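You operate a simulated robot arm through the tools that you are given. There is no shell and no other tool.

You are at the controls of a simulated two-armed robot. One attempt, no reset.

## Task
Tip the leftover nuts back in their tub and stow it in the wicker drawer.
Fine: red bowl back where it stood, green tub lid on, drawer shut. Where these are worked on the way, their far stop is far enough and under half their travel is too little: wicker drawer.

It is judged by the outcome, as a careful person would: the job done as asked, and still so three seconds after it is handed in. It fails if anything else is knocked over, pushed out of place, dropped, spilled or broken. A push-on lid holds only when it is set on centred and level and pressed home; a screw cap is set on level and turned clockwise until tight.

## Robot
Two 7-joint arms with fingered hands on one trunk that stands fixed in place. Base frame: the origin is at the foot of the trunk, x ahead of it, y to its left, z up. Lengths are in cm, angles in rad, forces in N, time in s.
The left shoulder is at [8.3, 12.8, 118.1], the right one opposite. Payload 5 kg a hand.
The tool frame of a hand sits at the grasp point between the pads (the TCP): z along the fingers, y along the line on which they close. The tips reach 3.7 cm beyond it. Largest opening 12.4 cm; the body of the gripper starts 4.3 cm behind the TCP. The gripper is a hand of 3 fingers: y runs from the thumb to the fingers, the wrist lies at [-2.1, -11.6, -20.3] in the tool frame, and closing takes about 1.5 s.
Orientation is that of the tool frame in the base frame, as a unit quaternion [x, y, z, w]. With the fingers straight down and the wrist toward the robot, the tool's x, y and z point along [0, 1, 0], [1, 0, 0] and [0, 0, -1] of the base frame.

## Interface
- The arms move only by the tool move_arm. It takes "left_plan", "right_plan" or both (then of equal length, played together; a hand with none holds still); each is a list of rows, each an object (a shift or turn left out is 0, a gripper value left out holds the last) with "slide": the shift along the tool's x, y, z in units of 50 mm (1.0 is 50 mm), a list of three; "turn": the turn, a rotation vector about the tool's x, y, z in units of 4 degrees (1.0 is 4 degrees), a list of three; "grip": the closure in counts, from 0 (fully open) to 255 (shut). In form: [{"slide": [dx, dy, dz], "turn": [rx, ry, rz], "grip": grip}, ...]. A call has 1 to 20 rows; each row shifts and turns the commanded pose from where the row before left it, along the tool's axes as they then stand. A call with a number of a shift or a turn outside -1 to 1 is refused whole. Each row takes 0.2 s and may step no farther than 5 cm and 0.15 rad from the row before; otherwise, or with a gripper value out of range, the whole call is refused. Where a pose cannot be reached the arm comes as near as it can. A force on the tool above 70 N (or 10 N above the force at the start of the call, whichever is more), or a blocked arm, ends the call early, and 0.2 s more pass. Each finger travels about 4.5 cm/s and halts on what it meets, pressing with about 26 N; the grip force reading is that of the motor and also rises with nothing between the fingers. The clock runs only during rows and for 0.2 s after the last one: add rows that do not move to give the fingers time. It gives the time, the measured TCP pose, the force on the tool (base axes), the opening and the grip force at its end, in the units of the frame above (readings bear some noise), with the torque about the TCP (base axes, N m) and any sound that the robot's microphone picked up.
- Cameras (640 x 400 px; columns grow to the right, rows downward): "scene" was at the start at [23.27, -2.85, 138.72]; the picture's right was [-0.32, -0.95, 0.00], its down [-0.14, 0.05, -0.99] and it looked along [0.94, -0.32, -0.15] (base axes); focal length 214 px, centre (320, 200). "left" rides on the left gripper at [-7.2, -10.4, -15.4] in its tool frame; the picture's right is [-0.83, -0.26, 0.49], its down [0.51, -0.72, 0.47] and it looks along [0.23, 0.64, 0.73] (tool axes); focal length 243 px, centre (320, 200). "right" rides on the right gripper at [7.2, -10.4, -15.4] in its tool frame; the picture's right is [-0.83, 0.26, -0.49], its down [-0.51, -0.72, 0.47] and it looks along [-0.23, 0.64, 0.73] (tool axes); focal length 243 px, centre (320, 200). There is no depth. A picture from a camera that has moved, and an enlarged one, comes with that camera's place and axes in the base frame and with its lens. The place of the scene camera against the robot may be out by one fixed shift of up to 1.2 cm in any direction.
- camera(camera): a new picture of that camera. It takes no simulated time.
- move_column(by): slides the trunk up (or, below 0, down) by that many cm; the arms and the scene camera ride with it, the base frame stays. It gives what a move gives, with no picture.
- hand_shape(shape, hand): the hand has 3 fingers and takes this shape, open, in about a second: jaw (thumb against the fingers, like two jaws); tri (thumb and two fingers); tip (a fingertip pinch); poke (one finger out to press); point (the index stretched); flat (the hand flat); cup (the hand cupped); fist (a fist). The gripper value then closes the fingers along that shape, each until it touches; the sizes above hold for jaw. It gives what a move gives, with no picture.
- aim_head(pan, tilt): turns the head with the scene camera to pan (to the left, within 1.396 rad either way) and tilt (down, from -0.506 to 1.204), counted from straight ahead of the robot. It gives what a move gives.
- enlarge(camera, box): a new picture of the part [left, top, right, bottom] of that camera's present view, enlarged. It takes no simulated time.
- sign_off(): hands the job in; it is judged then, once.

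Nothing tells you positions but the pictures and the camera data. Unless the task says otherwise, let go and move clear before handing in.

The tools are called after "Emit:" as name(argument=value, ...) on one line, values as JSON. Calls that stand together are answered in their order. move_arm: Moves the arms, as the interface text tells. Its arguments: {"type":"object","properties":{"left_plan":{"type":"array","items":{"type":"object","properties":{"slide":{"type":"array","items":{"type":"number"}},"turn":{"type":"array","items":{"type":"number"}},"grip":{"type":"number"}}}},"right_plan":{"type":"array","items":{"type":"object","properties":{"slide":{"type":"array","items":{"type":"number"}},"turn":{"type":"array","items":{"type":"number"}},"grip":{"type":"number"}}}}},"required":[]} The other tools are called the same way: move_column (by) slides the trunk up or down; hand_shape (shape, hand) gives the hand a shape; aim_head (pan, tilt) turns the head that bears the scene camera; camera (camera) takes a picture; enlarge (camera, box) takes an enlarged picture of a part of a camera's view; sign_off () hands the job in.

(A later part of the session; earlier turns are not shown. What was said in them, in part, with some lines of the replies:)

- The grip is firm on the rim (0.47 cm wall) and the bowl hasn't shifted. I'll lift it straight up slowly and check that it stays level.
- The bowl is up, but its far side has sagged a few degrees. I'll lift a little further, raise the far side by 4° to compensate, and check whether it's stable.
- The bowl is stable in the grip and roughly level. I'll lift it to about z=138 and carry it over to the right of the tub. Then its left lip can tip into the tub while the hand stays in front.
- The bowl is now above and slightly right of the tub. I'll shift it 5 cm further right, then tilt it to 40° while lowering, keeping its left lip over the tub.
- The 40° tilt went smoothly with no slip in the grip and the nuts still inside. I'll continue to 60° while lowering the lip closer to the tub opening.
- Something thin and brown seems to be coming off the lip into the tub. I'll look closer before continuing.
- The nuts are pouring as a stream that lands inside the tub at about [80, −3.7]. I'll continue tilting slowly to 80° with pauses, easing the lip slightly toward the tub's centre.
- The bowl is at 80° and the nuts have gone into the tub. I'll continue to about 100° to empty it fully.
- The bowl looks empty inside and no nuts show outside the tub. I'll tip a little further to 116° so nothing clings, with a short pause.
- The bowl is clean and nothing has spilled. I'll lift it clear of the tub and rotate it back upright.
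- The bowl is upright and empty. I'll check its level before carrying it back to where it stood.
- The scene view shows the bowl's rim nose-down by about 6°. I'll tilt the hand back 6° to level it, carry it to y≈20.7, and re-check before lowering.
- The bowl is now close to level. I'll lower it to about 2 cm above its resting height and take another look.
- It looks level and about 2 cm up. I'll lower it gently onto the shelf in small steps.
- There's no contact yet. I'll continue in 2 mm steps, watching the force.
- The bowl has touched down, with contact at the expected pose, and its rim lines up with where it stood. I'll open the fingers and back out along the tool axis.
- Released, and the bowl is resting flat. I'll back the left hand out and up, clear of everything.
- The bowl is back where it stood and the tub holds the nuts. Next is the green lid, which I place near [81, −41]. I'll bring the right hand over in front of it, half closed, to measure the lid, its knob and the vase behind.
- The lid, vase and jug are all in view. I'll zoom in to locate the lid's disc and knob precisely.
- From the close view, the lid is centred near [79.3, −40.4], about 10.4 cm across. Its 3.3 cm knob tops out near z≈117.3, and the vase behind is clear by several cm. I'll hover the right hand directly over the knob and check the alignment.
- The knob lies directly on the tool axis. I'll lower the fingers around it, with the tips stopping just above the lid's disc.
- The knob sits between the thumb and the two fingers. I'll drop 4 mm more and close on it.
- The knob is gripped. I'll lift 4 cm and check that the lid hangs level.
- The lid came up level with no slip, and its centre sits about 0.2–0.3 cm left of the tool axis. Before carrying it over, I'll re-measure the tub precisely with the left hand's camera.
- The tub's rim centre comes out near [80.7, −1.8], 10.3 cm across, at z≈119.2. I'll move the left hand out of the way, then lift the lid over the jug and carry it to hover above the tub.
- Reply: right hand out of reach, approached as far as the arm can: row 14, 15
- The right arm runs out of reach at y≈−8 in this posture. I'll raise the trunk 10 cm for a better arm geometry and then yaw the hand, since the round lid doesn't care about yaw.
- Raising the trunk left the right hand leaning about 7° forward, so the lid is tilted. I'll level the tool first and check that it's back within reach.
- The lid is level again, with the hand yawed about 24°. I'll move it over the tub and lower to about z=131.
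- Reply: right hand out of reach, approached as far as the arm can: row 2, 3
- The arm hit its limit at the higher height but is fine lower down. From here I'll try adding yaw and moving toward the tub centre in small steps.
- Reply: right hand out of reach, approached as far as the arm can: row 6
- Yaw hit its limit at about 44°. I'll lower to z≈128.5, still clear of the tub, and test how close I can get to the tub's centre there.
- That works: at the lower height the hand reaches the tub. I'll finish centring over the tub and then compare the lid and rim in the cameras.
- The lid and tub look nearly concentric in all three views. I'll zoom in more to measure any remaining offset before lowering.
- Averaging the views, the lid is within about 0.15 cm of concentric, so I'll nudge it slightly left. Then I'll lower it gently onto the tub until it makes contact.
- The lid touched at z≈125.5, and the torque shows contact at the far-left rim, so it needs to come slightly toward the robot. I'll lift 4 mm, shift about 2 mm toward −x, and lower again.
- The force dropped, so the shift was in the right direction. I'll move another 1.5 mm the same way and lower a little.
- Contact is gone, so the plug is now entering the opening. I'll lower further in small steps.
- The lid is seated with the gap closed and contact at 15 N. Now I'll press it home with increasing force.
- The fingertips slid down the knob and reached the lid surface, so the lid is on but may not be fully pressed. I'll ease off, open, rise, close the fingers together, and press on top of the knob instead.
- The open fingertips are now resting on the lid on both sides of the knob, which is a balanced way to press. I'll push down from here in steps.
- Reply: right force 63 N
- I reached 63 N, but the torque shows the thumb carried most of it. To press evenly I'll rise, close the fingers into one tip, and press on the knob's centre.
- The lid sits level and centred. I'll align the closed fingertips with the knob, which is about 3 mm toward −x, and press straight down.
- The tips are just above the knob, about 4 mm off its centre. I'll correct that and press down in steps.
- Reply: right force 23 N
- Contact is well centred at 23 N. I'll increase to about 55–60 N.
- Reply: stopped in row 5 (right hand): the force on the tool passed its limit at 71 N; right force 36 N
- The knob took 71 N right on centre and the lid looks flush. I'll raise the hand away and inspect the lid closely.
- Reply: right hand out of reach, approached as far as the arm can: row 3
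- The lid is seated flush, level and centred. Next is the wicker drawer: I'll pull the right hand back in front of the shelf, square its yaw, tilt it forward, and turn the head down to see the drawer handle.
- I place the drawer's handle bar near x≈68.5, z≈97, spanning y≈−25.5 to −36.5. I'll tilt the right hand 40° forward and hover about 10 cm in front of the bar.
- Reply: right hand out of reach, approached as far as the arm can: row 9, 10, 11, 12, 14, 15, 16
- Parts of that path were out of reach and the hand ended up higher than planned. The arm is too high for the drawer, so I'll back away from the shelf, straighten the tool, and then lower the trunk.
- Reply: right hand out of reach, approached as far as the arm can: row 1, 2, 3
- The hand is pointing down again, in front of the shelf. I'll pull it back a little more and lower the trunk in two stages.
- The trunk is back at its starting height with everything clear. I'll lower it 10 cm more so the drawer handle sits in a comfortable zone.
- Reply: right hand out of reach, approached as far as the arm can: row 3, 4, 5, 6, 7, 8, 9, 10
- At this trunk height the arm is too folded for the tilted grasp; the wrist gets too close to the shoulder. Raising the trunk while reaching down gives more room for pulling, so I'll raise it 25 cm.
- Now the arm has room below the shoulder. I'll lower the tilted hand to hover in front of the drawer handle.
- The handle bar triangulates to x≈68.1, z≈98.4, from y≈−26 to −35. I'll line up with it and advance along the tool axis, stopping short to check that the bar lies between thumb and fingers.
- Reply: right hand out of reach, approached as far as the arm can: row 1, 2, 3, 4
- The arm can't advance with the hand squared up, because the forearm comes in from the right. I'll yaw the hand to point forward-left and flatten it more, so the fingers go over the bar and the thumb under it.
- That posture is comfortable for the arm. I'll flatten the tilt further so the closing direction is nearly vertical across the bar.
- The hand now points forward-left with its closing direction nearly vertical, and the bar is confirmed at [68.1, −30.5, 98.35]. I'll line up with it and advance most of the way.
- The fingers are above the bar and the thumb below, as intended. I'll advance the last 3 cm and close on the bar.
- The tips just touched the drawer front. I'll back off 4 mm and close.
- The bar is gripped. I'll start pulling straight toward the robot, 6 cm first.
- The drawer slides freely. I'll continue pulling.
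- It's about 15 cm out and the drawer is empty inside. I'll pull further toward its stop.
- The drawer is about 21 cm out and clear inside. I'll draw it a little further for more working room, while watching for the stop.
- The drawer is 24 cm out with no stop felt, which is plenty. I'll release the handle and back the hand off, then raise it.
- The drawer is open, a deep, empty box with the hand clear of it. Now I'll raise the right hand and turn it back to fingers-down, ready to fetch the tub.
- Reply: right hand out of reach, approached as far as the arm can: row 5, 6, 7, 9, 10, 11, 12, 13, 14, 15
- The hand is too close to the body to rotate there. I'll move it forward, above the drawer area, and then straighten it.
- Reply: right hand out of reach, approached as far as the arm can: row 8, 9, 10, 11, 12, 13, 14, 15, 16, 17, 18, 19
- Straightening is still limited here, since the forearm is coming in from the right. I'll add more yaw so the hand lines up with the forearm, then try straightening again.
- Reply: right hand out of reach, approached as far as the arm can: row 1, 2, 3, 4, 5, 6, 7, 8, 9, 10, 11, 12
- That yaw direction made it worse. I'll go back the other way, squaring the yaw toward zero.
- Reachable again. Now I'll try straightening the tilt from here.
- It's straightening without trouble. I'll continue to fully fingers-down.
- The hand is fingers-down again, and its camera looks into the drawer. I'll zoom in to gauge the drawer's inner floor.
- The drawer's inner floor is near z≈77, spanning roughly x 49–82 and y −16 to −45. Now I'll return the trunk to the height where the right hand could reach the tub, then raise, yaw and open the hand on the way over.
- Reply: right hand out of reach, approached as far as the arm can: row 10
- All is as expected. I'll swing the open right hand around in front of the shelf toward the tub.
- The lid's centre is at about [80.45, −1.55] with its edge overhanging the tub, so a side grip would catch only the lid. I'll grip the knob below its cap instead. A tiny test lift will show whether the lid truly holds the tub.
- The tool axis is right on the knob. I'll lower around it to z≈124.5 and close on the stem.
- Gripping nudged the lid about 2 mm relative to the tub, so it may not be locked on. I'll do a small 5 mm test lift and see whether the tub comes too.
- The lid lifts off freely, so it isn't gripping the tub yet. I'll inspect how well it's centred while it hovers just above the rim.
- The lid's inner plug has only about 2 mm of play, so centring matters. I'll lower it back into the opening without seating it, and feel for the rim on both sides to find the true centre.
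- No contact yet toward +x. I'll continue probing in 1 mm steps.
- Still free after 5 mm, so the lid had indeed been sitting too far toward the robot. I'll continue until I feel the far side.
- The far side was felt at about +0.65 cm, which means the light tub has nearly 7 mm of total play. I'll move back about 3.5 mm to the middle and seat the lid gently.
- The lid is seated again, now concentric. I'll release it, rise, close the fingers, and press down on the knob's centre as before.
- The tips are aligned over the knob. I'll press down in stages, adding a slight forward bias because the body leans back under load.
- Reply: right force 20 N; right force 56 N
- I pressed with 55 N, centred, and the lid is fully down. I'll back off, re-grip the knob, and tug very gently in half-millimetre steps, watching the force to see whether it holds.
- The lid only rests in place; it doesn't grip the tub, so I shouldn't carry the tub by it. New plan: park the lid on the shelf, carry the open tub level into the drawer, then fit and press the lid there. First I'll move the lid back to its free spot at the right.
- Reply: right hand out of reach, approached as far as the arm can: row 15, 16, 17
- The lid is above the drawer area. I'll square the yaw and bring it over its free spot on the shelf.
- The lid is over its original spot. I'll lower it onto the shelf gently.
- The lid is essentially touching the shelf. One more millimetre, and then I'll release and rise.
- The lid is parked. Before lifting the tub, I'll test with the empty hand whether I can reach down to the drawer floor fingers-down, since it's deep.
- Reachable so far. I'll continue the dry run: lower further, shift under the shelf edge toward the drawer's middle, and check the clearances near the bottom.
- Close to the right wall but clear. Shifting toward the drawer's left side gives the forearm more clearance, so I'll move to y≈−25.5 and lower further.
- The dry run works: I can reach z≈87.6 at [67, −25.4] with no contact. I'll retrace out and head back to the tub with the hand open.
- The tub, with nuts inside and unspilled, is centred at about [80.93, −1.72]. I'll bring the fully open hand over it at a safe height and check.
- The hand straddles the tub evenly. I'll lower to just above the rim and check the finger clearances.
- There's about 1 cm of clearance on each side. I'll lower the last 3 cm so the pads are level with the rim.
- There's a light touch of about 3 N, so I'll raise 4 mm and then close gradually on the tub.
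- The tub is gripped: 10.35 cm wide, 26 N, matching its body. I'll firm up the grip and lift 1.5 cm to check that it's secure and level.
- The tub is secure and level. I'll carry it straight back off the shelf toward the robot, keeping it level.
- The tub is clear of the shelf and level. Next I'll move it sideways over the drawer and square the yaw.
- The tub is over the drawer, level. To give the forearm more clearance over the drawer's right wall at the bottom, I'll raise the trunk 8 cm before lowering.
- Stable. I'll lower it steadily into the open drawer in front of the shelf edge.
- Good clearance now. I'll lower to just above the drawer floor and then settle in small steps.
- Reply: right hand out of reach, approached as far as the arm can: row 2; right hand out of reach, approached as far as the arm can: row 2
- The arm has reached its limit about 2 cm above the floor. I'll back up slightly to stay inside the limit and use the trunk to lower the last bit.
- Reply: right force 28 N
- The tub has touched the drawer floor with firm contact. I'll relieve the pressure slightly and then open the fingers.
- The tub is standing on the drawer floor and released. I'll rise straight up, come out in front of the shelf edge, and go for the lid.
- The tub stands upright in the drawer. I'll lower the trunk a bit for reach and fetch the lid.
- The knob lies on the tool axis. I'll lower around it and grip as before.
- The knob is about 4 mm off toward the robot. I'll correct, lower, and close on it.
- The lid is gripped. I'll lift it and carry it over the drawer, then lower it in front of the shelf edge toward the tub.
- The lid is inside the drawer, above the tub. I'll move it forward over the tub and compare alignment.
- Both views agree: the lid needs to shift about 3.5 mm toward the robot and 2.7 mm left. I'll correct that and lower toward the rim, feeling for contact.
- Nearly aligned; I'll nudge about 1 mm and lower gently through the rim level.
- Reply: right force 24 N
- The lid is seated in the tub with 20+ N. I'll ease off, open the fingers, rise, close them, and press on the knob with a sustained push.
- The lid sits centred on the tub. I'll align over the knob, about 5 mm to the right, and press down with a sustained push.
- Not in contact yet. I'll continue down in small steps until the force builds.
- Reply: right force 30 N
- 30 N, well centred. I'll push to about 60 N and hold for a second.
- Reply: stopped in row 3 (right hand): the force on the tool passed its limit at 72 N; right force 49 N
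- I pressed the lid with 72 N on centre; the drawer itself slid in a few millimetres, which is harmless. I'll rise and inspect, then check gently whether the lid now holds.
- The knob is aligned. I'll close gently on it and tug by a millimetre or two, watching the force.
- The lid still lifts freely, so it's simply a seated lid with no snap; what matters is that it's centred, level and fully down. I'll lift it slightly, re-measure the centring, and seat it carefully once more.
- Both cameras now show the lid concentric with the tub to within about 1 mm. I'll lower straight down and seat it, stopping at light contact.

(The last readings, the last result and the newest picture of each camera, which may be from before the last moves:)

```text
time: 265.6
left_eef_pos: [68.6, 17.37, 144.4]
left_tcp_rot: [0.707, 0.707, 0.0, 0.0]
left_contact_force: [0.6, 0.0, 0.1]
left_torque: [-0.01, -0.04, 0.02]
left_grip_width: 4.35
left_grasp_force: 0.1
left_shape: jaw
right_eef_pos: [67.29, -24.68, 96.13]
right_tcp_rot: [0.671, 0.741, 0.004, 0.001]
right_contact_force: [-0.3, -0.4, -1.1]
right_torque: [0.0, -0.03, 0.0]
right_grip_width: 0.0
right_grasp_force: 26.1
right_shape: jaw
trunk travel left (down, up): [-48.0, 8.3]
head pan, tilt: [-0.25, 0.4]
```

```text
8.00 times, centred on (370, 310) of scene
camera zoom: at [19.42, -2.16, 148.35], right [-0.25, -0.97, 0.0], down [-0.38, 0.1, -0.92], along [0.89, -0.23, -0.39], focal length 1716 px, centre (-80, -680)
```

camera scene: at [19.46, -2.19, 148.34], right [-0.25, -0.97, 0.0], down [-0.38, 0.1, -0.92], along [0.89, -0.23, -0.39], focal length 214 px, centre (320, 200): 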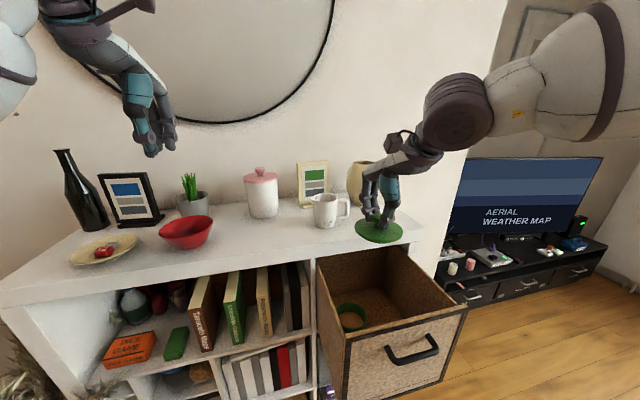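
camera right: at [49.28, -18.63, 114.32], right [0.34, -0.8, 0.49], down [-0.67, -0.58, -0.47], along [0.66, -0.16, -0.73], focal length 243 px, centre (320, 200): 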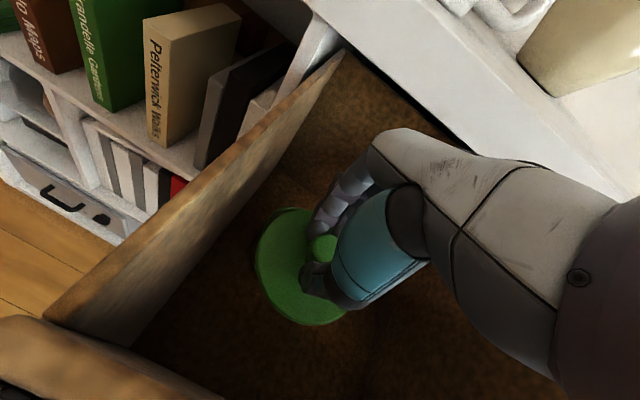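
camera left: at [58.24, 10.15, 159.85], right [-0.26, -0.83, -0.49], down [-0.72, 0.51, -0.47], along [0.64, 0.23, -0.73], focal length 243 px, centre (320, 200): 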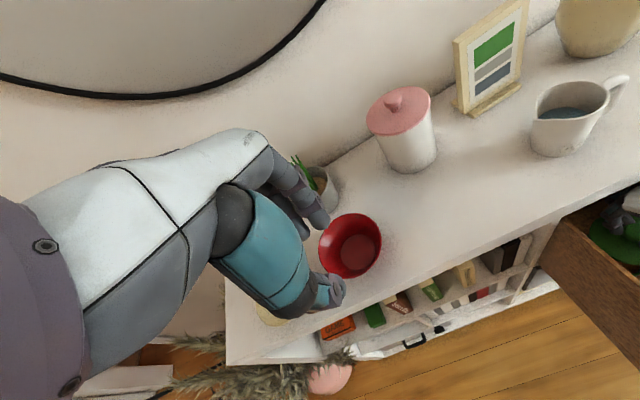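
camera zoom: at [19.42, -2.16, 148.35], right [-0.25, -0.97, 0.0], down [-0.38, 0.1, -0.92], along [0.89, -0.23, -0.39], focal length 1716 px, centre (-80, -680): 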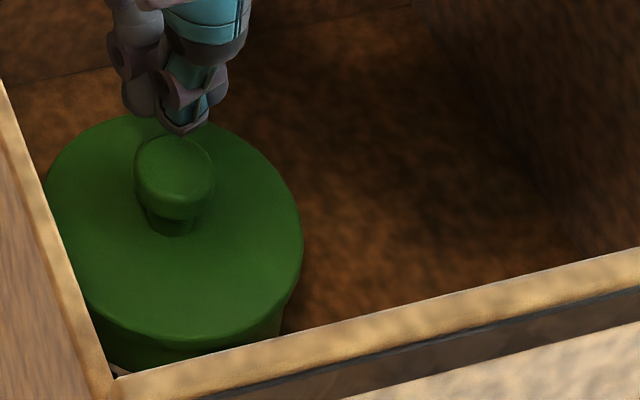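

The lid is seated level. I'll align over the knob and press moderately, about 30–40 N, straight down without a sideways bias.

Emit:
move_arm(right_plan=[{"slide": [-0.02, -0.03, 0.2]}, {"slide": [0, 0, 0.25]}, {"slide": [0, 0, 0.12]}, {}])

Emit:
move_arm(right_plan=[{"slide": [0, 0, 0.05]}, {"slide": [0, 0, 0.05]}, {}])

Emit:
move_arm(right_plan=[{"slide": [0, 0.002, 0.05]}, {"slide": [0, 0.002, 0.03]}, {}, {}])

```text
time: 266.6
left_eef_pos: [68.62, 17.44, 144.49]
left_tcp_rot: [0.706, 0.708, 0.0, -0.001]
left_contact_force: [-1.2, 0.4, -0.6]
left_torque: [-0.02, 0.0, -0.02]
left_grip_width: 4.38
left_grasp_force: 0.0
left_shape: jaw
right_eef_pos: [67.15, -24.83, 93.38]
right_tcp_rot: [0.671, 0.741, 0.005, 0.001]
right_contact_force: [0.0, 0.6, 0.0]
right_torque: [-0.04, -0.01, 0.02]
right_grip_width: 0.02
right_grasp_force: 25.7
right_shape: jaw
trunk travel left (down, up): [-48.0, 8.3]
head pan, tilt: [-0.25, 0.4]
```

```text
time: 267.4
left_eef_pos: [68.52, 17.44, 144.37]
left_tcp_rot: [0.707, 0.707, 0.001, 0.001]
left_contact_force: [-0.2, 0.1, 0.1]
left_torque: [0.0, 0.0, -0.01]
left_grip_width: 4.35
left_grasp_force: 0.1
left_shape: jaw
right_eef_pos: [67.16, -24.84, 93.2]
right_tcp_rot: [0.671, 0.742, 0.006, 0.002]
right_contact_force: [-0.5, -0.6, 12.6]
right_torque: [-0.02, 0.15, 0.02]
right_grip_width: 0.0
right_grasp_force: 25.4
right_shape: jaw
trunk travel left (down, up): [-48.0, 8.3]
head pan, tilt: [-0.25, 0.4]
```

```text
time: 268.4
left_eef_pos: [68.13, 17.64, 144.74]
left_tcp_rot: [0.707, 0.707, 0.0, 0.002]
left_contact_force: [0.2, 1.3, -0.9]
left_torque: [0.02, -0.02, 0.0]
left_grip_width: 4.36
left_grasp_force: 0.0
left_shape: jaw
right_eef_pos: [67.02, -24.77, 93.05]
right_tcp_rot: [0.671, 0.741, 0.007, 0.005]
right_contact_force: [1.0, -5.5, 49.4]
right_torque: [-0.12, 0.38, 0.03]
right_grip_width: 0.0
right_grasp_force: 26.3
right_shape: jaw
trunk travel left (down, up): [-48.0, 8.3]
head pan, tilt: [-0.25, 0.4]
```

Pressed firmly with about 49 N and the lid didn't shift. I'll rise clear and verify.

Emit:
move_arm(right_plan=[{"slide": [0, 0, -0.15]}, {"slide": [0, 0, -0.3]}, {"slide": [0, -0.2, -0.4]}, {"slide": [0, -0.4, -0.3]}, {"slide": [0, -0.5, -0.3]}, {"slide": [0, -0.3, -0.3]}, {"slide": [0, 0, -0.8]}, {"slide": [0, 0, -0.9]}, {"slide": [0, 0, -0.9]}, {"slide": [0, 0, -0.9]}, {"slide": [0, 0, -0.9]}, {"slide": [0, 0, -0.6]}, {}])

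Emit:
camera(camera="right")

Emit:
enlarge(camera="scene", box=[335, 275, 405, 345])

Emit:
camera(camera="scene")

```text
time: 271.2
left_eef_pos: [68.82, 17.39, 144.4]
left_tcp_rot: [0.707, 0.707, -0.001, -0.001]
left_contact_force: [0.0, -0.1, 1.0]
left_torque: [0.01, 0.07, 0.0]
left_grip_width: 4.34
left_grasp_force: 0.0
left_shape: jaw
right_eef_pos: [59.97, -25.67, 126.04]
right_tcp_rot: [0.671, 0.741, 0.004, 0.002]
right_contact_force: [0.5, -0.7, -0.2]
right_torque: [-0.03, 0.02, -0.03]
right_grip_width: 0.0
right_grasp_force: 26.5
right_shape: jaw
trunk travel left (down, up): [-48.0, 8.3]
head pan, tilt: [-0.25, 0.4]
```

```text
taken
camera right: at [48.67, -19.53, 141.42], right [0.34, -0.8, 0.49], down [-0.66, -0.57, -0.48], along [0.67, -0.16, -0.73], focal length 243 px, centre (320, 200)
```

right: 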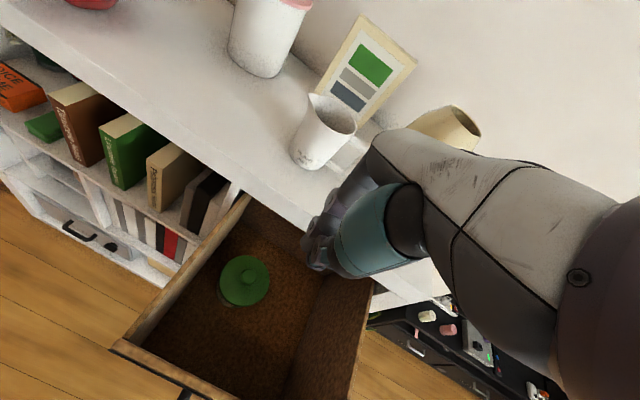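

```text
5.71 times, centred on (370, 310) of scene
camera zoom: at [19.48, -2.17, 148.33], right [-0.25, -0.97, 0.0], down [-0.38, 0.1, -0.92], along [0.89, -0.23, -0.39], focal length 1226 px, centre (34, -429)
```

zoom: 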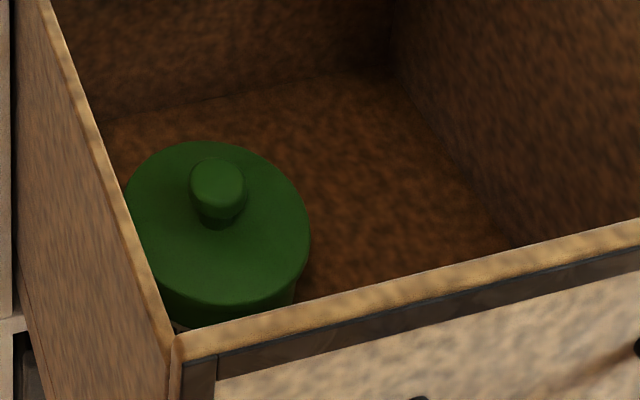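

```text
taken
camera scene: at [19.48, -2.17, 148.33], right [-0.25, -0.97, 0.0], down [-0.38, 0.1, -0.92], along [0.89, -0.23, -0.39], focal length 214 px, centre (320, 200)
```

scene: 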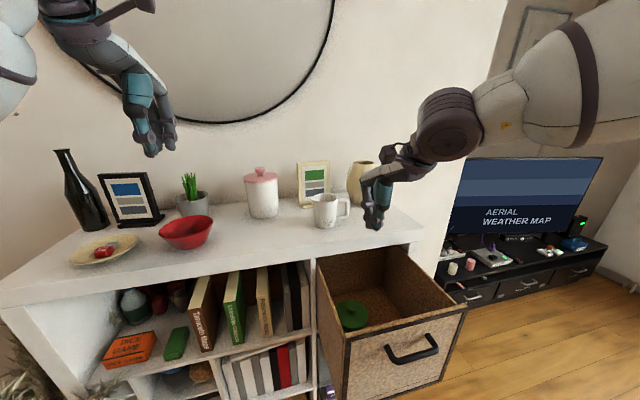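

The lidded tub stands in the drawer. Next I'll close the drawer by pushing its front with the closed hand, beside the handle. First I'll raise the trunk a little and bring the hand out in front of the panel's right part.

Emit:
move_column(by=4.5)

Emit:
move_arm(right_plan=[{"slide": [-0.4, -0.35, 0]}, {"slide": [-0.6, -0.6, 0]}, {"slide": [-0.6, -0.65, 0]}, {"slide": [-0.6, -0.65, 0]}, {"slide": [-0.5, -0.65, 0]}, {"slide": [-0.1, -0.4, 0]}, {}])

Emit:
camera(camera="scene")

Emit:
camera(camera="right")

```text
time: 272.1
left_eef_pos: [68.97, 17.36, 148.62]
left_tcp_rot: [0.707, 0.707, -0.002, -0.003]
left_contact_force: [0.8, 0.0, -1.0]
left_torque: [0.0, 0.04, 0.0]
left_grip_width: 4.34
left_grasp_force: 0.0
left_shape: jaw
right_eef_pos: [60.04, -25.73, 130.47]
right_tcp_rot: [0.671, 0.742, 0.002, 0.002]
right_contact_force: [0.5, 0.2, 0.1]
right_torque: [-0.01, 0.06, -0.04]
right_grip_width: 0.0
right_grasp_force: 26.2
right_shape: jaw
trunk travel left (down, up): [-52.5, 3.8]
head pan, tilt: [-0.25, 0.4]
```

```text
time: 273.7
left_eef_pos: [68.7, 17.21, 149.0]
left_tcp_rot: [0.707, 0.707, 0.0, 0.0]
left_contact_force: [0.4, 0.7, 0.0]
left_torque: [0.04, 0.04, 0.04]
left_grip_width: 4.33
left_grasp_force: 0.1
left_shape: jaw
right_eef_pos: [44.93, -41.53, 130.61]
right_tcp_rot: [0.671, 0.741, 0.006, 0.002]
right_contact_force: [0.0, 1.3, -0.3]
right_torque: [0.03, 0.01, -0.01]
right_grip_width: 0.01
right_grasp_force: 26.0
right_shape: jaw
trunk travel left (down, up): [-52.5, 3.8]
head pan, tilt: [-0.25, 0.4]
```

```text
taken
camera scene: at [15.7, -2.33, 154.05], right [-0.25, -0.97, 0.0], down [-0.38, 0.1, -0.92], along [0.89, -0.23, -0.39], focal length 214 px, centre (320, 200)
```

scene: 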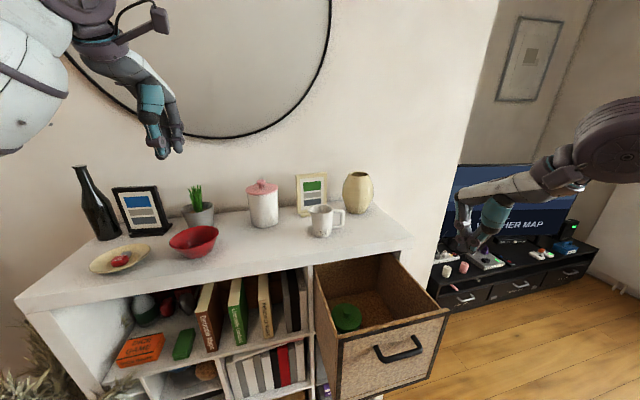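

```text
taken
camera right: at [33.57, -35.42, 145.91], right [0.34, -0.8, 0.49], down [-0.66, -0.57, -0.48], along [0.67, -0.16, -0.73], focal length 243 px, centre (320, 200)
```

right: 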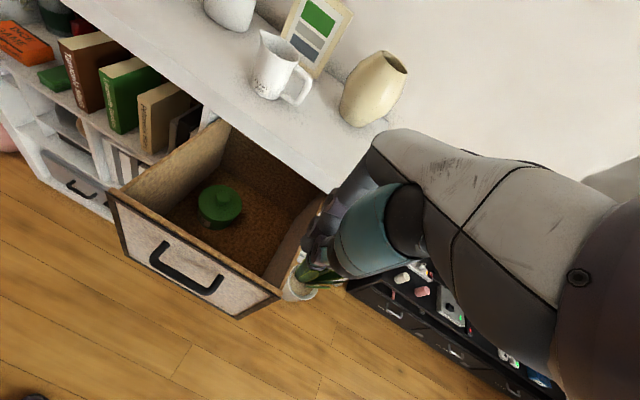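

Emit:
move_arm(right_plan=[{"slide": [0, -0.35, 0.3]}, {"slide": [0, -0.35, 0.5]}, {"slide": [0, 0, 0.6]}, {"slide": [0, 0, 0.6]}, {"slide": [0, 0, 0.6]}, {"slide": [0, 0, 0.6]}, {"slide": [0, 0, 0.6]}, {"slide": [0, 0, 0.6]}, {"slide": [0, 0, 0.6]}, {"slide": [0, 0, 0.6]}, {}])

Emit:
camera(camera="scene")

Emit:
camera(camera="right")

```text
time: 276.1
left_eef_pos: [68.59, 17.42, 148.94]
left_tcp_rot: [0.707, 0.707, -0.001, 0.0]
left_contact_force: [-0.3, -0.4, -0.2]
left_torque: [0.0, 0.0, 0.0]
left_grip_width: 4.36
left_grasp_force: 0.0
left_shape: jaw
right_eef_pos: [41.54, -41.33, 102.38]
right_tcp_rot: [0.671, 0.741, 0.005, 0.002]
right_contact_force: [-0.3, 0.6, 0.3]
right_torque: [-0.03, 0.03, 0.02]
right_grip_width: 0.0
right_grasp_force: 26.3
right_shape: jaw
trunk travel left (down, up): [-52.5, 3.8]
head pan, tilt: [-0.25, 0.4]
```

```text
taken
camera scene: at [15.67, -2.11, 154.07], right [-0.25, -0.97, 0.0], down [-0.38, 0.1, -0.92], along [0.89, -0.23, -0.39], focal length 214 px, centre (320, 200)
```

scene: 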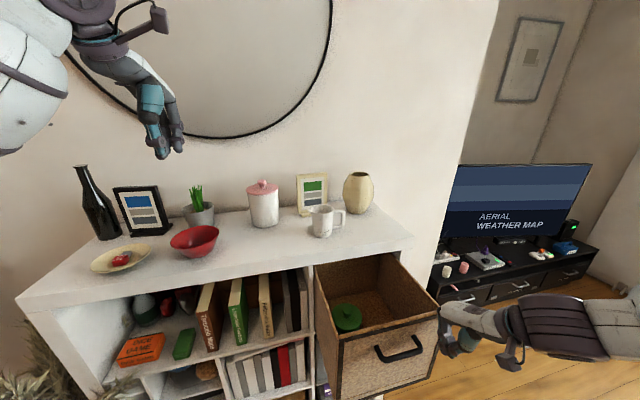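

```text
taken
camera right: at [30.26, -35.29, 117.74], right [0.34, -0.8, 0.49], down [-0.66, -0.57, -0.48], along [0.67, -0.16, -0.73], focal length 243 px, centre (320, 200)
```

right: 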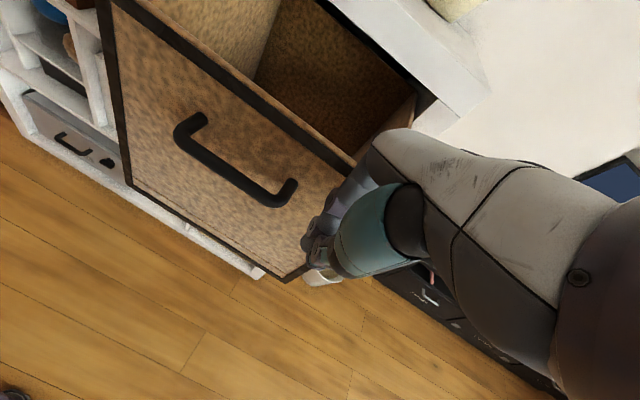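

The closed hand is in front of the panel's right side. I'll shift slightly left, dip a little lower, and start pushing the drawer in.

Emit:
move_arm(right_plan=[{"slide": [0.4, 0, 0.2]}, {"slide": [0, 0, 0.3]}, {"slide": [0, 0.3, 0]}, {"slide": [0, 0.3, 0]}, {"slide": [0, 0.3, 0]}, {"slide": [0, 0.3, 0]}, {"slide": [0, 0.3, 0]}, {}])

Emit:
camera(camera="scene")

Emit:
camera(camera="right")

```text
time: 277.9
left_eef_pos: [68.68, 17.5, 148.86]
left_tcp_rot: [0.707, 0.708, 0.0, 0.0]
left_contact_force: [-0.2, -0.2, 0.5]
left_torque: [-0.01, -0.01, 0.0]
left_grip_width: 4.34
left_grasp_force: 0.1
left_shape: jaw
right_eef_pos: [48.95, -38.61, 100.03]
right_tcp_rot: [0.671, 0.741, 0.005, 0.002]
right_contact_force: [0.2, -0.4, -0.1]
right_torque: [-0.02, 0.0, -0.01]
right_grip_width: 0.0
right_grasp_force: 26.2
right_shape: jaw
trunk travel left (down, up): [-52.5, 3.8]
head pan, tilt: [-0.25, 0.4]
```

```text
taken
camera scene: at [15.71, -2.13, 154.06], right [-0.25, -0.97, 0.0], down [-0.38, 0.1, -0.92], along [0.89, -0.23, -0.39], focal length 214 px, centre (320, 200)
```

scene: 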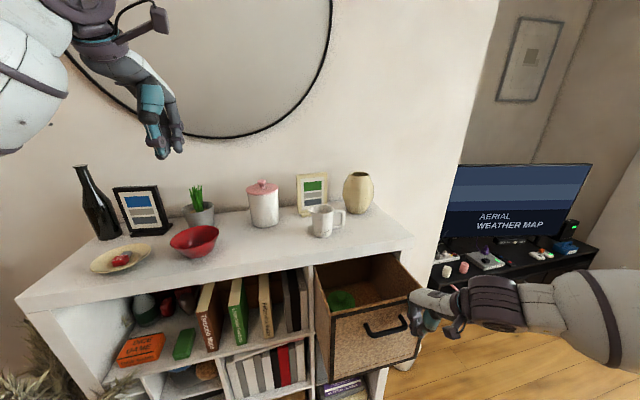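

```text
taken
camera right: at [37.61, -32.62, 115.31], right [0.34, -0.8, 0.49], down [-0.66, -0.57, -0.48], along [0.67, -0.16, -0.73], focal length 243 px, centre (320, 200)
```

right: 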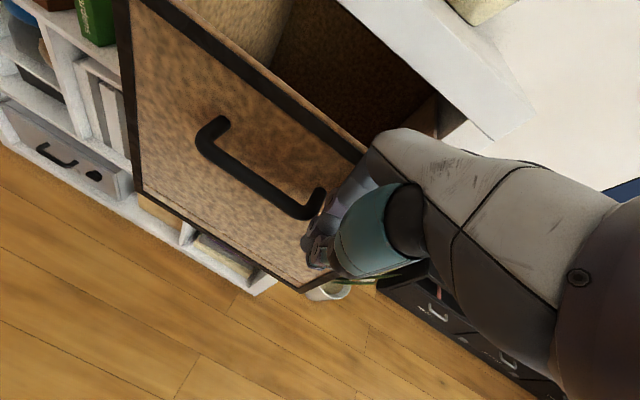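

The drawer is sliding in smoothly and the tub is staying put. I'll keep pushing slowly.

Emit:
move_arm(right_plan=[{"slide": [0, 0.2, 0]}, {"slide": [0, 0.3, 0]}, {"slide": [0, 0.3, 0]}, {"slide": [0, 0.3, 0]}, {"slide": [0, 0.3, 0]}, {"slide": [0, 0.3, 0]}, {"slide": [0, 0.2, 0]}, {}])

Emit:
camera(camera="scene")

Emit:
camera(camera="right")

```text
time: 279.7
left_eef_pos: [68.59, 17.33, 148.89]
left_tcp_rot: [0.707, 0.707, 0.0, 0.0]
left_contact_force: [1.4, 0.0, 0.0]
left_torque: [-0.02, 0.0, -0.02]
left_grip_width: 4.34
left_grasp_force: 0.0
left_shape: jaw
right_eef_pos: [58.2, -37.76, 100.11]
right_tcp_rot: [0.671, 0.741, 0.006, 0.002]
right_contact_force: [-0.6, -6.3, 2.5]
right_torque: [-0.05, -0.06, -0.05]
right_grip_width: 0.0
right_grasp_force: 25.8
right_shape: jaw
trunk travel left (down, up): [-52.5, 3.8]
head pan, tilt: [-0.25, 0.4]
```

```text
taken
camera scene: at [15.68, -2.2, 154.06], right [-0.25, -0.97, 0.0], down [-0.38, 0.1, -0.92], along [0.89, -0.23, -0.39], focal length 214 px, centre (320, 200)
```

scene: 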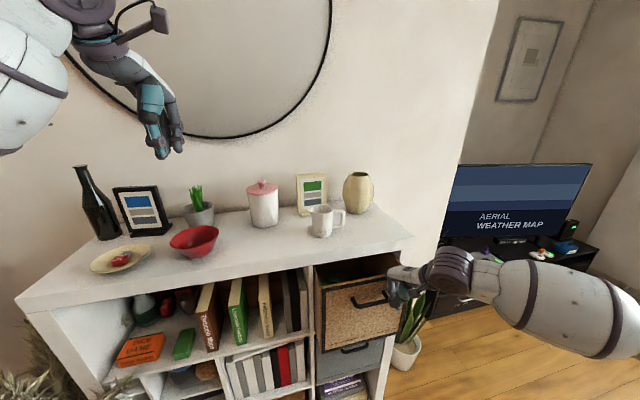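

```text
taken
camera right: at [47.04, -31.71, 115.5], right [0.34, -0.8, 0.49], down [-0.66, -0.57, -0.48], along [0.67, -0.16, -0.73], focal length 243 px, centre (320, 200)
```

right: 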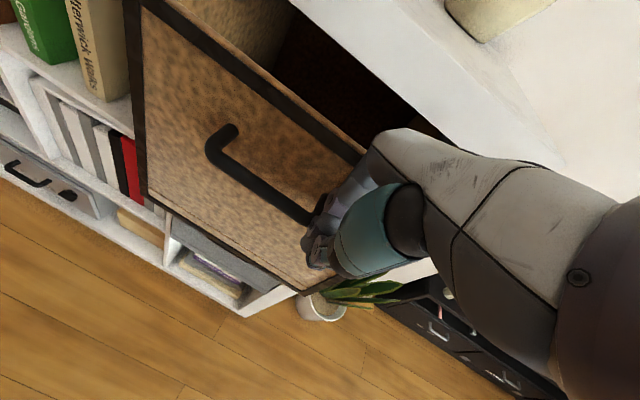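

About two-thirds in. I'll push a few more centimetres, then switch to a tilted hand for the last part so it clears the shelf top.

Emit:
move_arm(right_plan=[{"slide": [-0.05, 0.2, 0]}, {"slide": [-0.03, 0.3, 0]}, {"slide": [-0.03, 0.25, 0]}, {}])

Emit:
camera(camera="scene")

Emit:
camera(camera="right")

```text
time: 280.7
left_eef_pos: [68.66, 17.39, 148.94]
left_tcp_rot: [0.708, 0.707, 0.0, 0.0]
left_contact_force: [-0.3, -1.0, 0.5]
left_torque: [0.01, 0.03, -0.01]
left_grip_width: 4.36
left_grasp_force: 0.1
left_shape: jaw
right_eef_pos: [62.19, -37.87, 100.22]
right_tcp_rot: [0.671, 0.742, 0.005, 0.002]
right_contact_force: [-0.2, 0.1, 0.9]
right_torque: [0.01, -0.02, 0.0]
right_grip_width: 0.0
right_grasp_force: 25.8
right_shape: jaw
trunk travel left (down, up): [-52.5, 3.8]
head pan, tilt: [-0.25, 0.4]
```

```text
taken
camera scene: at [15.71, -2.15, 154.05], right [-0.25, -0.97, 0.0], down [-0.38, 0.1, -0.92], along [0.89, -0.23, -0.39], focal length 214 px, centre (320, 200)
```

scene: 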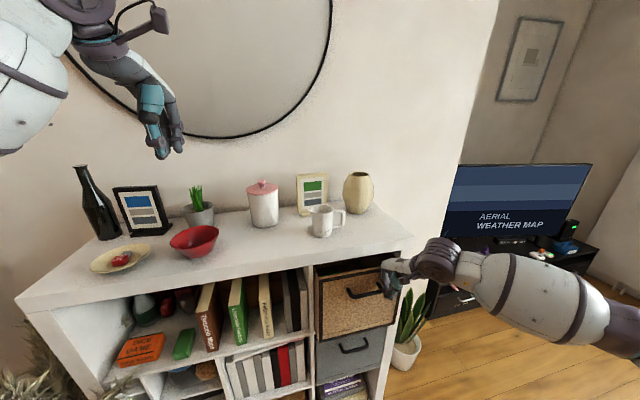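

```text
taken
camera right: at [50.93, -31.77, 115.53], right [0.34, -0.8, 0.49], down [-0.66, -0.57, -0.48], along [0.67, -0.16, -0.73], focal length 243 px, centre (320, 200)
```

right: 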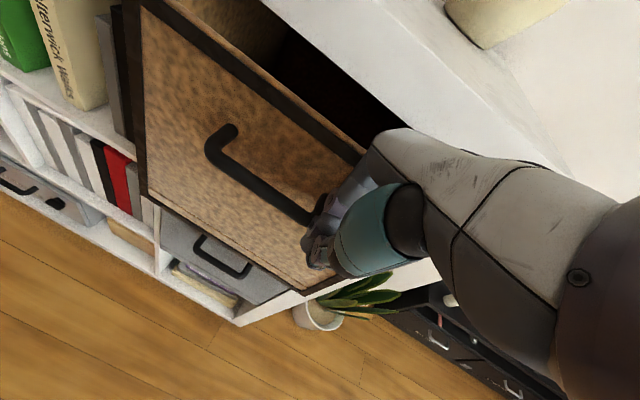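

Only about 5 cm remain. If I lower the hand a few centimetres, its knuckles pass under the shelf's top board, so I'll back off slightly, lower, and push again.

Emit:
move_arm(right_plan=[{"slide": [-0.1, -0.15, 0]}, {"slide": [0, 0, 0.3]}, {"slide": [0, 0, 0.4]}, {"slide": [0, 0, 0.3]}, {"slide": [0, 0.25, 0]}, {"slide": [-0.02, 0.25, 0]}, {}])

Emit:
camera(camera="right")

Emit:
enlarge(camera="scene", box=[300, 220, 460, 350])

```text
time: 282.3
left_eef_pos: [68.5, 17.3, 148.98]
left_tcp_rot: [0.707, 0.708, 0.0, 0.0]
left_contact_force: [-0.5, 0.3, 0.4]
left_torque: [0.03, 0.0, 0.05]
left_grip_width: 4.33
left_grasp_force: 0.1
left_shape: jaw
right_eef_pos: [63.97, -38.25, 95.19]
right_tcp_rot: [0.671, 0.742, 0.004, 0.001]
right_contact_force: [-1.1, -2.4, 0.2]
right_torque: [0.1, -0.02, -0.04]
right_grip_width: 0.0
right_grasp_force: 25.9
right_shape: jaw
trunk travel left (down, up): [-52.5, 3.8]
head pan, tilt: [-0.25, 0.4]
```

```text
taken
camera right: at [52.7, -32.31, 110.45], right [0.34, -0.8, 0.49], down [-0.66, -0.57, -0.48], along [0.67, -0.16, -0.73], focal length 243 px, centre (320, 200)
```

right: 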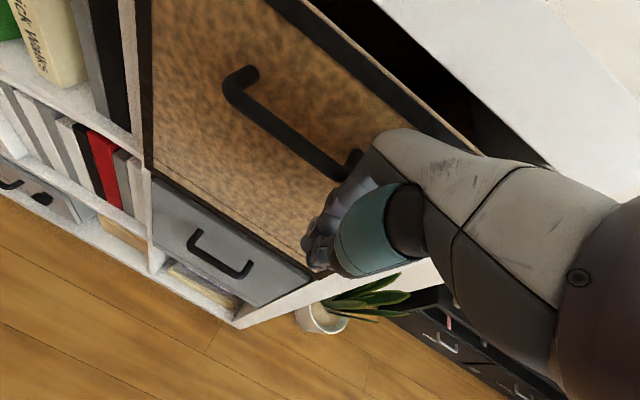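

```text
3.08 times, centred on (380, 285) of scene
camera zoom: at [15.66, -2.2, 154.06], right [-0.25, -0.97, 0.0], down [-0.38, 0.1, -0.92], along [0.89, -0.23, -0.39], focal length 660 px, centre (135, -62)
```

zoom: 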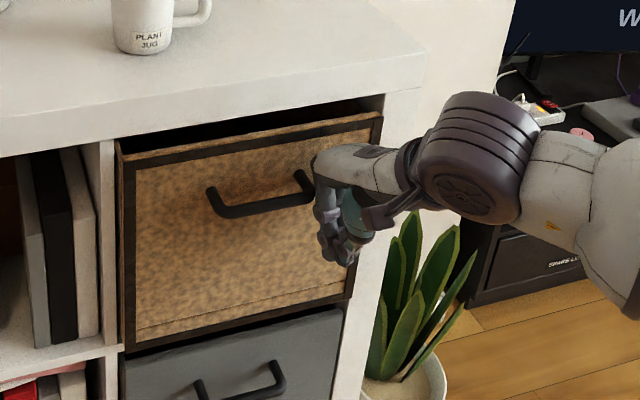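

Nearly shut. I'll push the last few centimetres slowly, watching for the stop.

Emit:
move_arm(right_plan=[{"slide": [-0.02, 0.2, 0]}, {"slide": [-0.02, 0.2, 0]}, {"slide": [-0.01, 0.15, 0]}, {}])

Emit:
enlarge(camera="scene", box=[300, 220, 460, 350])

Emit:
camera(camera="right")

```text
time: 283.4
left_eef_pos: [68.28, 17.3, 149.05]
left_tcp_rot: [0.706, 0.708, 0.0, 0.001]
left_contact_force: [0.7, -0.2, -0.4]
left_torque: [-0.03, 0.04, -0.02]
left_grip_width: 4.35
left_grasp_force: 0.1
left_shape: jaw
right_eef_pos: [66.34, -39.26, 95.24]
right_tcp_rot: [0.675, 0.738, -0.001, 0.004]
right_contact_force: [-40.8, -36.6, 12.2]
right_torque: [1.8, -2.56, -0.91]
right_grip_width: 0.0
right_grasp_force: 26.0
right_shape: jaw
trunk travel left (down, up): [-52.5, 3.8]
head pan, tilt: [-0.25, 0.4]
stopped in row 4 (right hand): the force on the tool passed its limit at 72 N (the readings are from after the stop); the commanded pose is now the measured one
```

```text
3.08 times, centred on (380, 285) of scene
camera zoom: at [15.28, -2.36, 154.12], right [-0.25, -0.97, 0.0], down [-0.37, 0.1, -0.92], along [0.89, -0.23, -0.39], focal length 660 px, centre (135, -62)
```

zoom: 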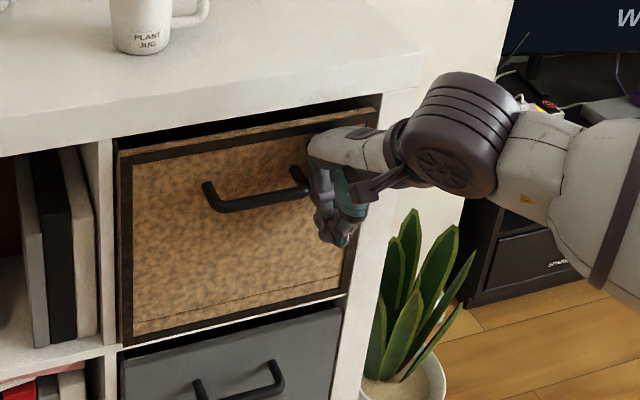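

```text
taken
camera right: at [55.2, -32.89, 110.57], right [0.33, -0.8, 0.5], down [-0.67, -0.57, -0.47], along [0.66, -0.18, -0.73], focal length 243 px, centre (320, 200)
```

right: 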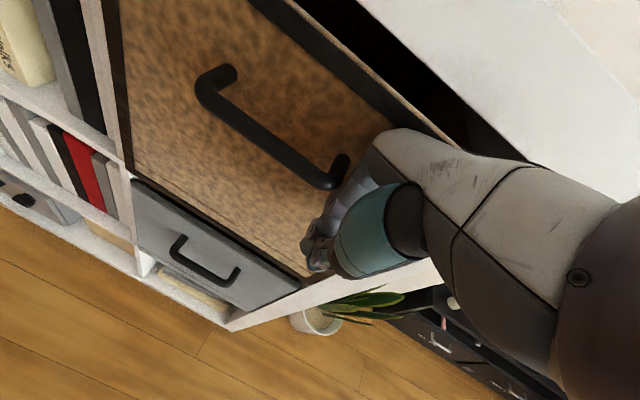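

The drawer has reached its closed stop: the handle bar is back at x≈68.2, its original closed position. I'll back the hand straight away from it.

Emit:
move_arm(right_plan=[{"slide": [-0.02, -0.15, 0]}, {"slide": [-0.02, -0.3, 0]}, {"slide": [0, -0.5, 0]}, {"slide": [0, -0.5, 0]}, {}])

Emit:
camera(camera="scene")

Emit:
enlarge(camera="scene", box=[300, 220, 430, 340])

Emit:
camera(camera="right")

```text
time: 284.6
left_eef_pos: [68.72, 17.47, 148.77]
left_tcp_rot: [0.707, 0.707, 0.0, 0.001]
left_contact_force: [0.5, 0.0, -1.0]
left_torque: [-0.02, 0.02, -0.02]
left_grip_width: 4.36
left_grasp_force: 0.0
left_shape: jaw
right_eef_pos: [59.49, -39.43, 95.15]
right_tcp_rot: [0.672, 0.74, 0.001, 0.002]
right_contact_force: [-0.8, 0.1, -0.4]
right_torque: [-0.02, 0.0, -0.01]
right_grip_width: 0.0
right_grasp_force: 26.2
right_shape: jaw
trunk travel left (down, up): [-52.5, 3.8]
head pan, tilt: [-0.25, 0.4]
```

```text
taken
camera scene: at [15.77, -2.0, 154.04], right [-0.25, -0.97, 0.0], down [-0.38, 0.1, -0.92], along [0.89, -0.23, -0.39], focal length 214 px, centre (320, 200)
```

scene: 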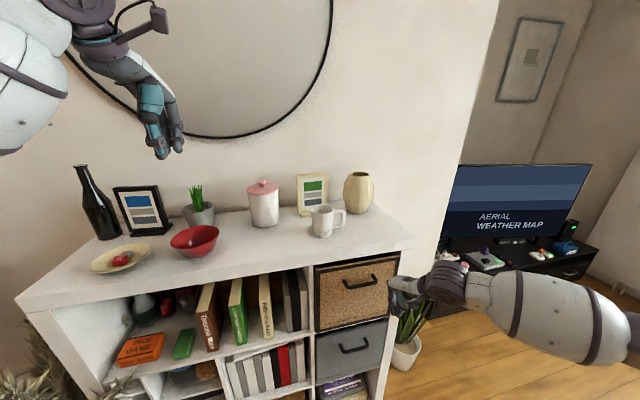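

```text
3.33 times, centred on (365, 280) of scene
camera zoom: at [15.77, -2.0, 154.04], right [-0.25, -0.97, 0.0], down [-0.38, 0.1, -0.92], along [0.89, -0.23, -0.39], focal length 715 px, centre (170, -67)
```

zoom: 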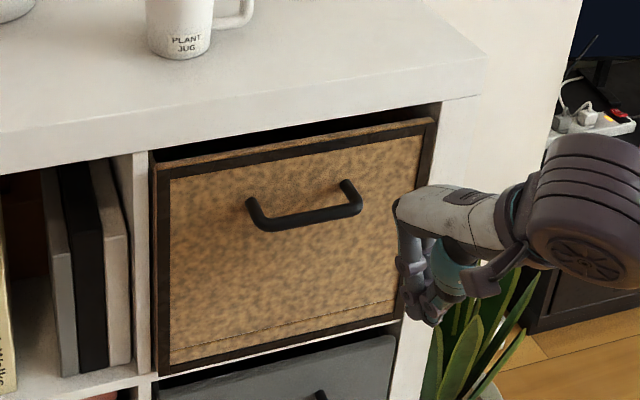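

```text
taken
camera right: at [48.28, -33.14, 110.35], right [0.34, -0.8, 0.49], down [-0.67, -0.57, -0.47], along [0.66, -0.17, -0.73], focal length 243 px, centre (320, 200)
```

right: 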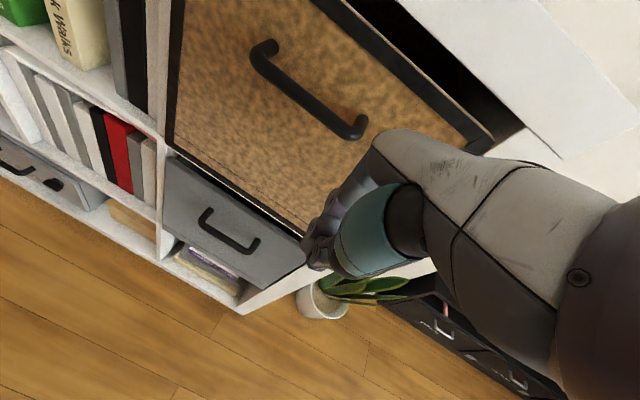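

The drawer looks shut. I'll retreat the right hand up and clear, then return the trunk and head to their starting pose for a like-for-like comparison with the first picture.

Emit:
move_arm(right_plan=[{"slide": [-0.3, -0.5, 0]}, {"slide": [-0.2, -0.4, -0.3]}, {"slide": [0, 0, -0.7]}, {"slide": [0, 0, -0.8]}, {"slide": [0, 0, -0.8]}, {"slide": [0, 0, -0.8]}, {"slide": [0, 0, -0.8]}, {"slide": [0, 0, -0.8]}, {"slide": [0, 0, -0.8]}, {"slide": [0, 0, -0.8]}, {"slide": [0, 0, -0.8]}, {}])

Emit:
move_column(by=-15)

Emit:
aim_head(pan=-0.328, tilt=0.154)

Emit:
camera(camera="scene")

```text
time: 287.2
left_eef_pos: [68.68, 17.41, 148.96]
left_tcp_rot: [0.707, 0.707, 0.001, 0.0]
left_contact_force: [-0.2, 0.2, -0.2]
left_torque: [0.0, -0.01, 0.01]
left_grip_width: 4.35
left_grasp_force: 0.1
left_shape: jaw
right_eef_pos: [54.86, -42.25, 132.12]
right_tcp_rot: [0.673, 0.74, 0.002, 0.001]
right_contact_force: [0.6, -0.3, 0.3]
right_torque: [-0.01, 0.01, -0.01]
right_grip_width: 0.0
right_grasp_force: 26.4
right_shape: jaw
trunk travel left (down, up): [-52.5, 3.8]
head pan, tilt: [-0.25, 0.4]
```

```text
time: 288.9
left_eef_pos: [68.64, 17.36, 133.97]
left_tcp_rot: [0.707, 0.708, 0.0, 0.002]
left_contact_force: [0.5, 0.0, 0.3]
left_torque: [0.01, 0.03, 0.01]
left_grip_width: 4.35
left_grasp_force: 0.2
left_shape: jaw
right_eef_pos: [54.97, -42.37, 116.99]
right_tcp_rot: [0.672, 0.74, 0.001, 0.004]
right_contact_force: [-0.2, -0.9, 0.1]
right_torque: [0.01, -0.03, 0.01]
right_grip_width: 0.0
right_grasp_force: 25.9
right_shape: jaw
trunk travel left (down, up): [-37.5, 18.8]
head pan, tilt: [-0.25, 0.4]
```

```text
time: 289.7
left_eef_pos: [68.57, 17.37, 134.02]
left_tcp_rot: [0.707, 0.707, 0.0, 0.0]
left_contact_force: [-0.2, 0.0, 1.1]
left_torque: [-0.01, 0.02, 0.0]
left_grip_width: 4.37
left_grasp_force: 0.0
left_shape: jaw
right_eef_pos: [55.17, -42.34, 116.99]
right_tcp_rot: [0.672, 0.74, 0.001, 0.003]
right_contact_force: [0.0, -0.1, 0.6]
right_torque: [0.03, 0.0, -0.01]
right_grip_width: 0.0
right_grasp_force: 25.8
right_shape: jaw
trunk travel left (down, up): [-37.5, 18.8]
head pan, tilt: [-0.328, 0.154]
```

```text
taken
camera scene: at [23.28, -2.86, 138.71], right [-0.32, -0.95, 0.0], down [-0.15, 0.05, -0.99], along [0.94, -0.32, -0.15], focal length 214 px, centre (320, 200)
```

scene: 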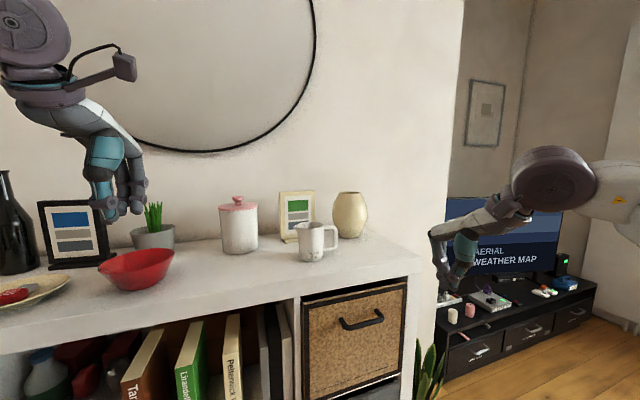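

Emit:
enlarge(camera="scene", box=[260, 260, 460, 400])

Emit:
enlarge(camera="scene", box=[90, 180, 290, 305])

Emit:
enlarge(camera="scene", box=[260, 180, 460, 305])

```text
2.86 times, centred on (360, 330) of scene
camera zoom: at [23.28, -2.86, 138.71], right [-0.32, -0.95, 0.0], down [-0.15, 0.05, -0.99], along [0.94, -0.32, -0.15], focal length 613 px, centre (206, -171)
```

zoom: 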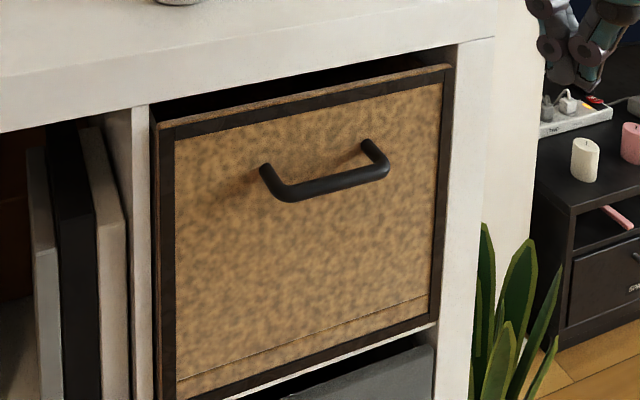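

```text
3.20 times, centred on (190, 242) of scene
camera zoom: at [23.28, -2.86, 138.71], right [-0.32, -0.95, 0.0], down [-0.15, 0.05, -0.99], along [0.94, -0.32, -0.15], focal length 686 px, centre (736, 64)
```

zoom: 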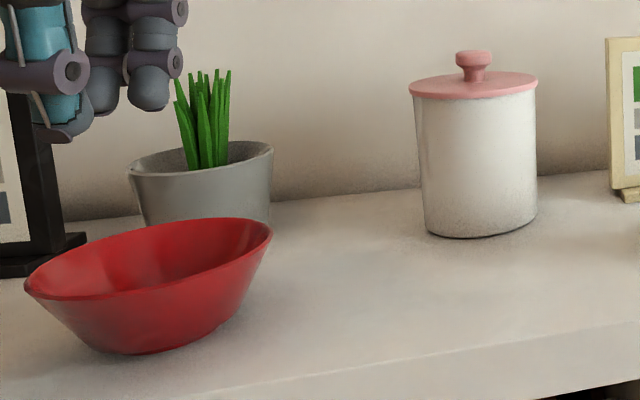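

```text
3.20 times, centred on (360, 242) of scene
camera zoom: at [23.28, -2.86, 138.71], right [-0.32, -0.95, 0.0], down [-0.15, 0.05, -0.99], along [0.94, -0.32, -0.15], focal length 686 px, centre (192, 64)
```

zoom: 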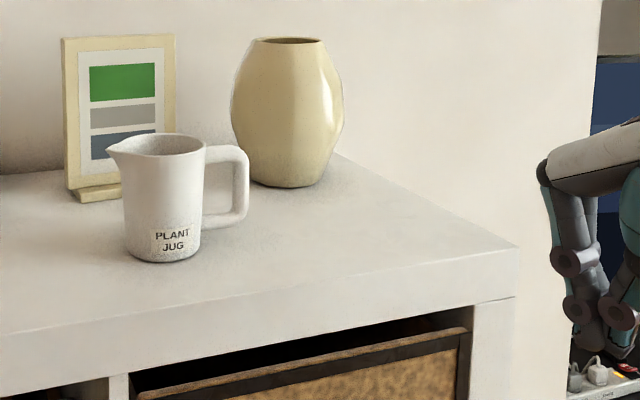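

The drawer's position is identical to the first picture, the red bowl sits where it stood, and nothing else has moved. I'll raise both hands well clear before handing in.

Emit:
move_arm(left_plan=[{"slide": [0, -0.3, -0.6]}, {"slide": [0, -0.3, -0.7]}, {"slide": [0, -0.3, -0.7]}, {"slide": [0, -0.3, -0.7]}, {}, {}], right_plan=[{"slide": [0, 0, -0.6]}, {"slide": [0, 0, -0.7]}, {"slide": [0, 0, -0.7]}, {"slide": [0, 0, -0.7]}, {}, {}])

Emit:
camera(camera="scene")

Emit:
camera(camera="left")

Emit:
camera(camera="right")

```text
time: 291.1
left_eef_pos: [62.65, 17.28, 147.15]
left_tcp_rot: [0.707, 0.707, 0.0, 0.001]
left_contact_force: [0.0, -0.6, -0.6]
left_torque: [0.0, 0.01, -0.02]
left_grip_width: 4.32
left_grasp_force: 0.0
left_shape: jaw
right_eef_pos: [54.98, -42.52, 130.59]
right_tcp_rot: [0.673, 0.74, 0.001, 0.003]
right_contact_force: [-0.4, 0.0, 0.1]
right_torque: [-0.03, 0.0, 0.03]
right_grip_width: 0.0
right_grasp_force: 26.4
right_shape: jaw
trunk travel left (down, up): [-37.5, 18.8]
head pan, tilt: [-0.328, 0.154]
```

```text
taken
camera scene: at [23.31, -2.86, 138.7], right [-0.32, -0.95, 0.0], down [-0.15, 0.05, -0.99], along [0.94, -0.32, -0.15], focal length 214 px, centre (320, 200)
```

scene: 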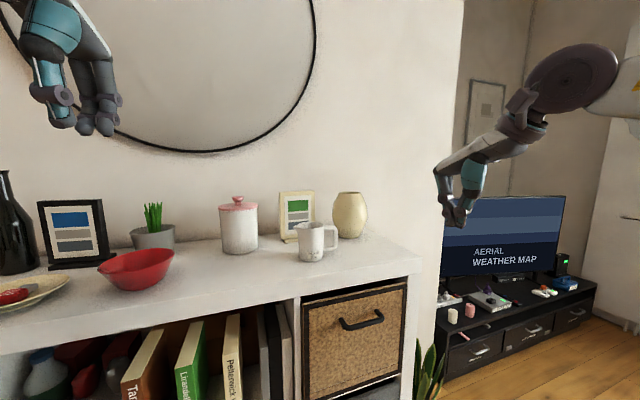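

```text
taken
camera left: at [52.24, 10.15, 162.66], right [-0.26, -0.83, -0.49], down [-0.72, 0.51, -0.47], along [0.64, 0.23, -0.73], focal length 243 px, centre (320, 200)
```

left: 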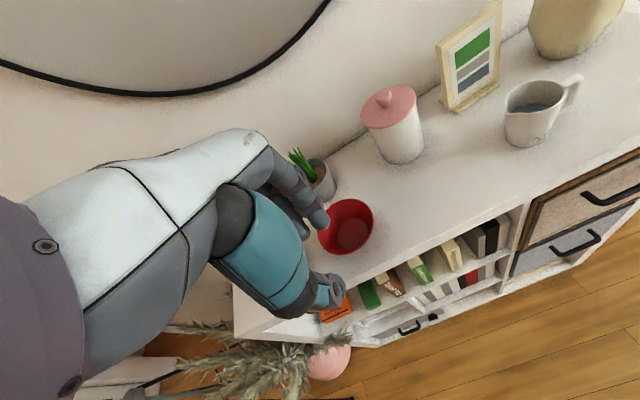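

```text
taken
camera right: at [43.85, -36.22, 145.9], right [0.34, -0.8, 0.49], down [-0.67, -0.57, -0.47], along [0.66, -0.17, -0.73], focal length 243 px, centre (320, 200)
```

right: 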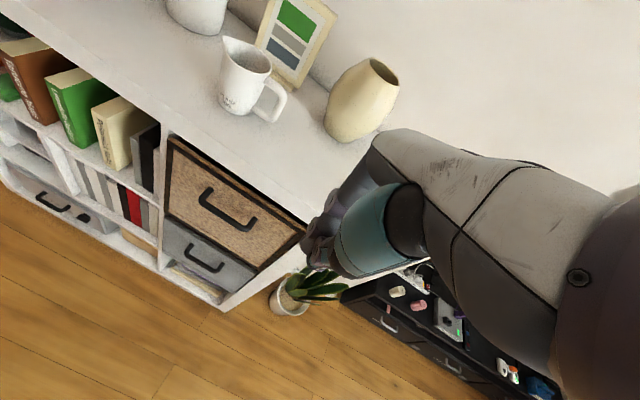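

The nuts are in the tub, the lid is on, and the tub is inside the closed wicker drawer. The empty red bowl is back in its place, nothing else on the shelf has moved, and both hands are clear. I'm handing in.

Emit:
sign_off()

```text
The job is handed in.
```

I've handed the job in. The leftover nuts are back in the green tub, and the tub is in the wicker drawer with its lid on. The drawer is shut and the red bowl is back where it stood. In the final pictures the bowl and drawer line up with the first ones, and I saw nothing spilled or knocked.

**Lid:** I seated it centred and level and pressed it down hard, but it never clicked or locked. On test tugs it lifted off freely. I left it fully down, pressed once more with about 50 N. I didn't reopen the drawer to check it after closing.

**Order of work:** because the lid wouldn't hold the tub, I carried the tub to the drawer open and fitted the lid there.
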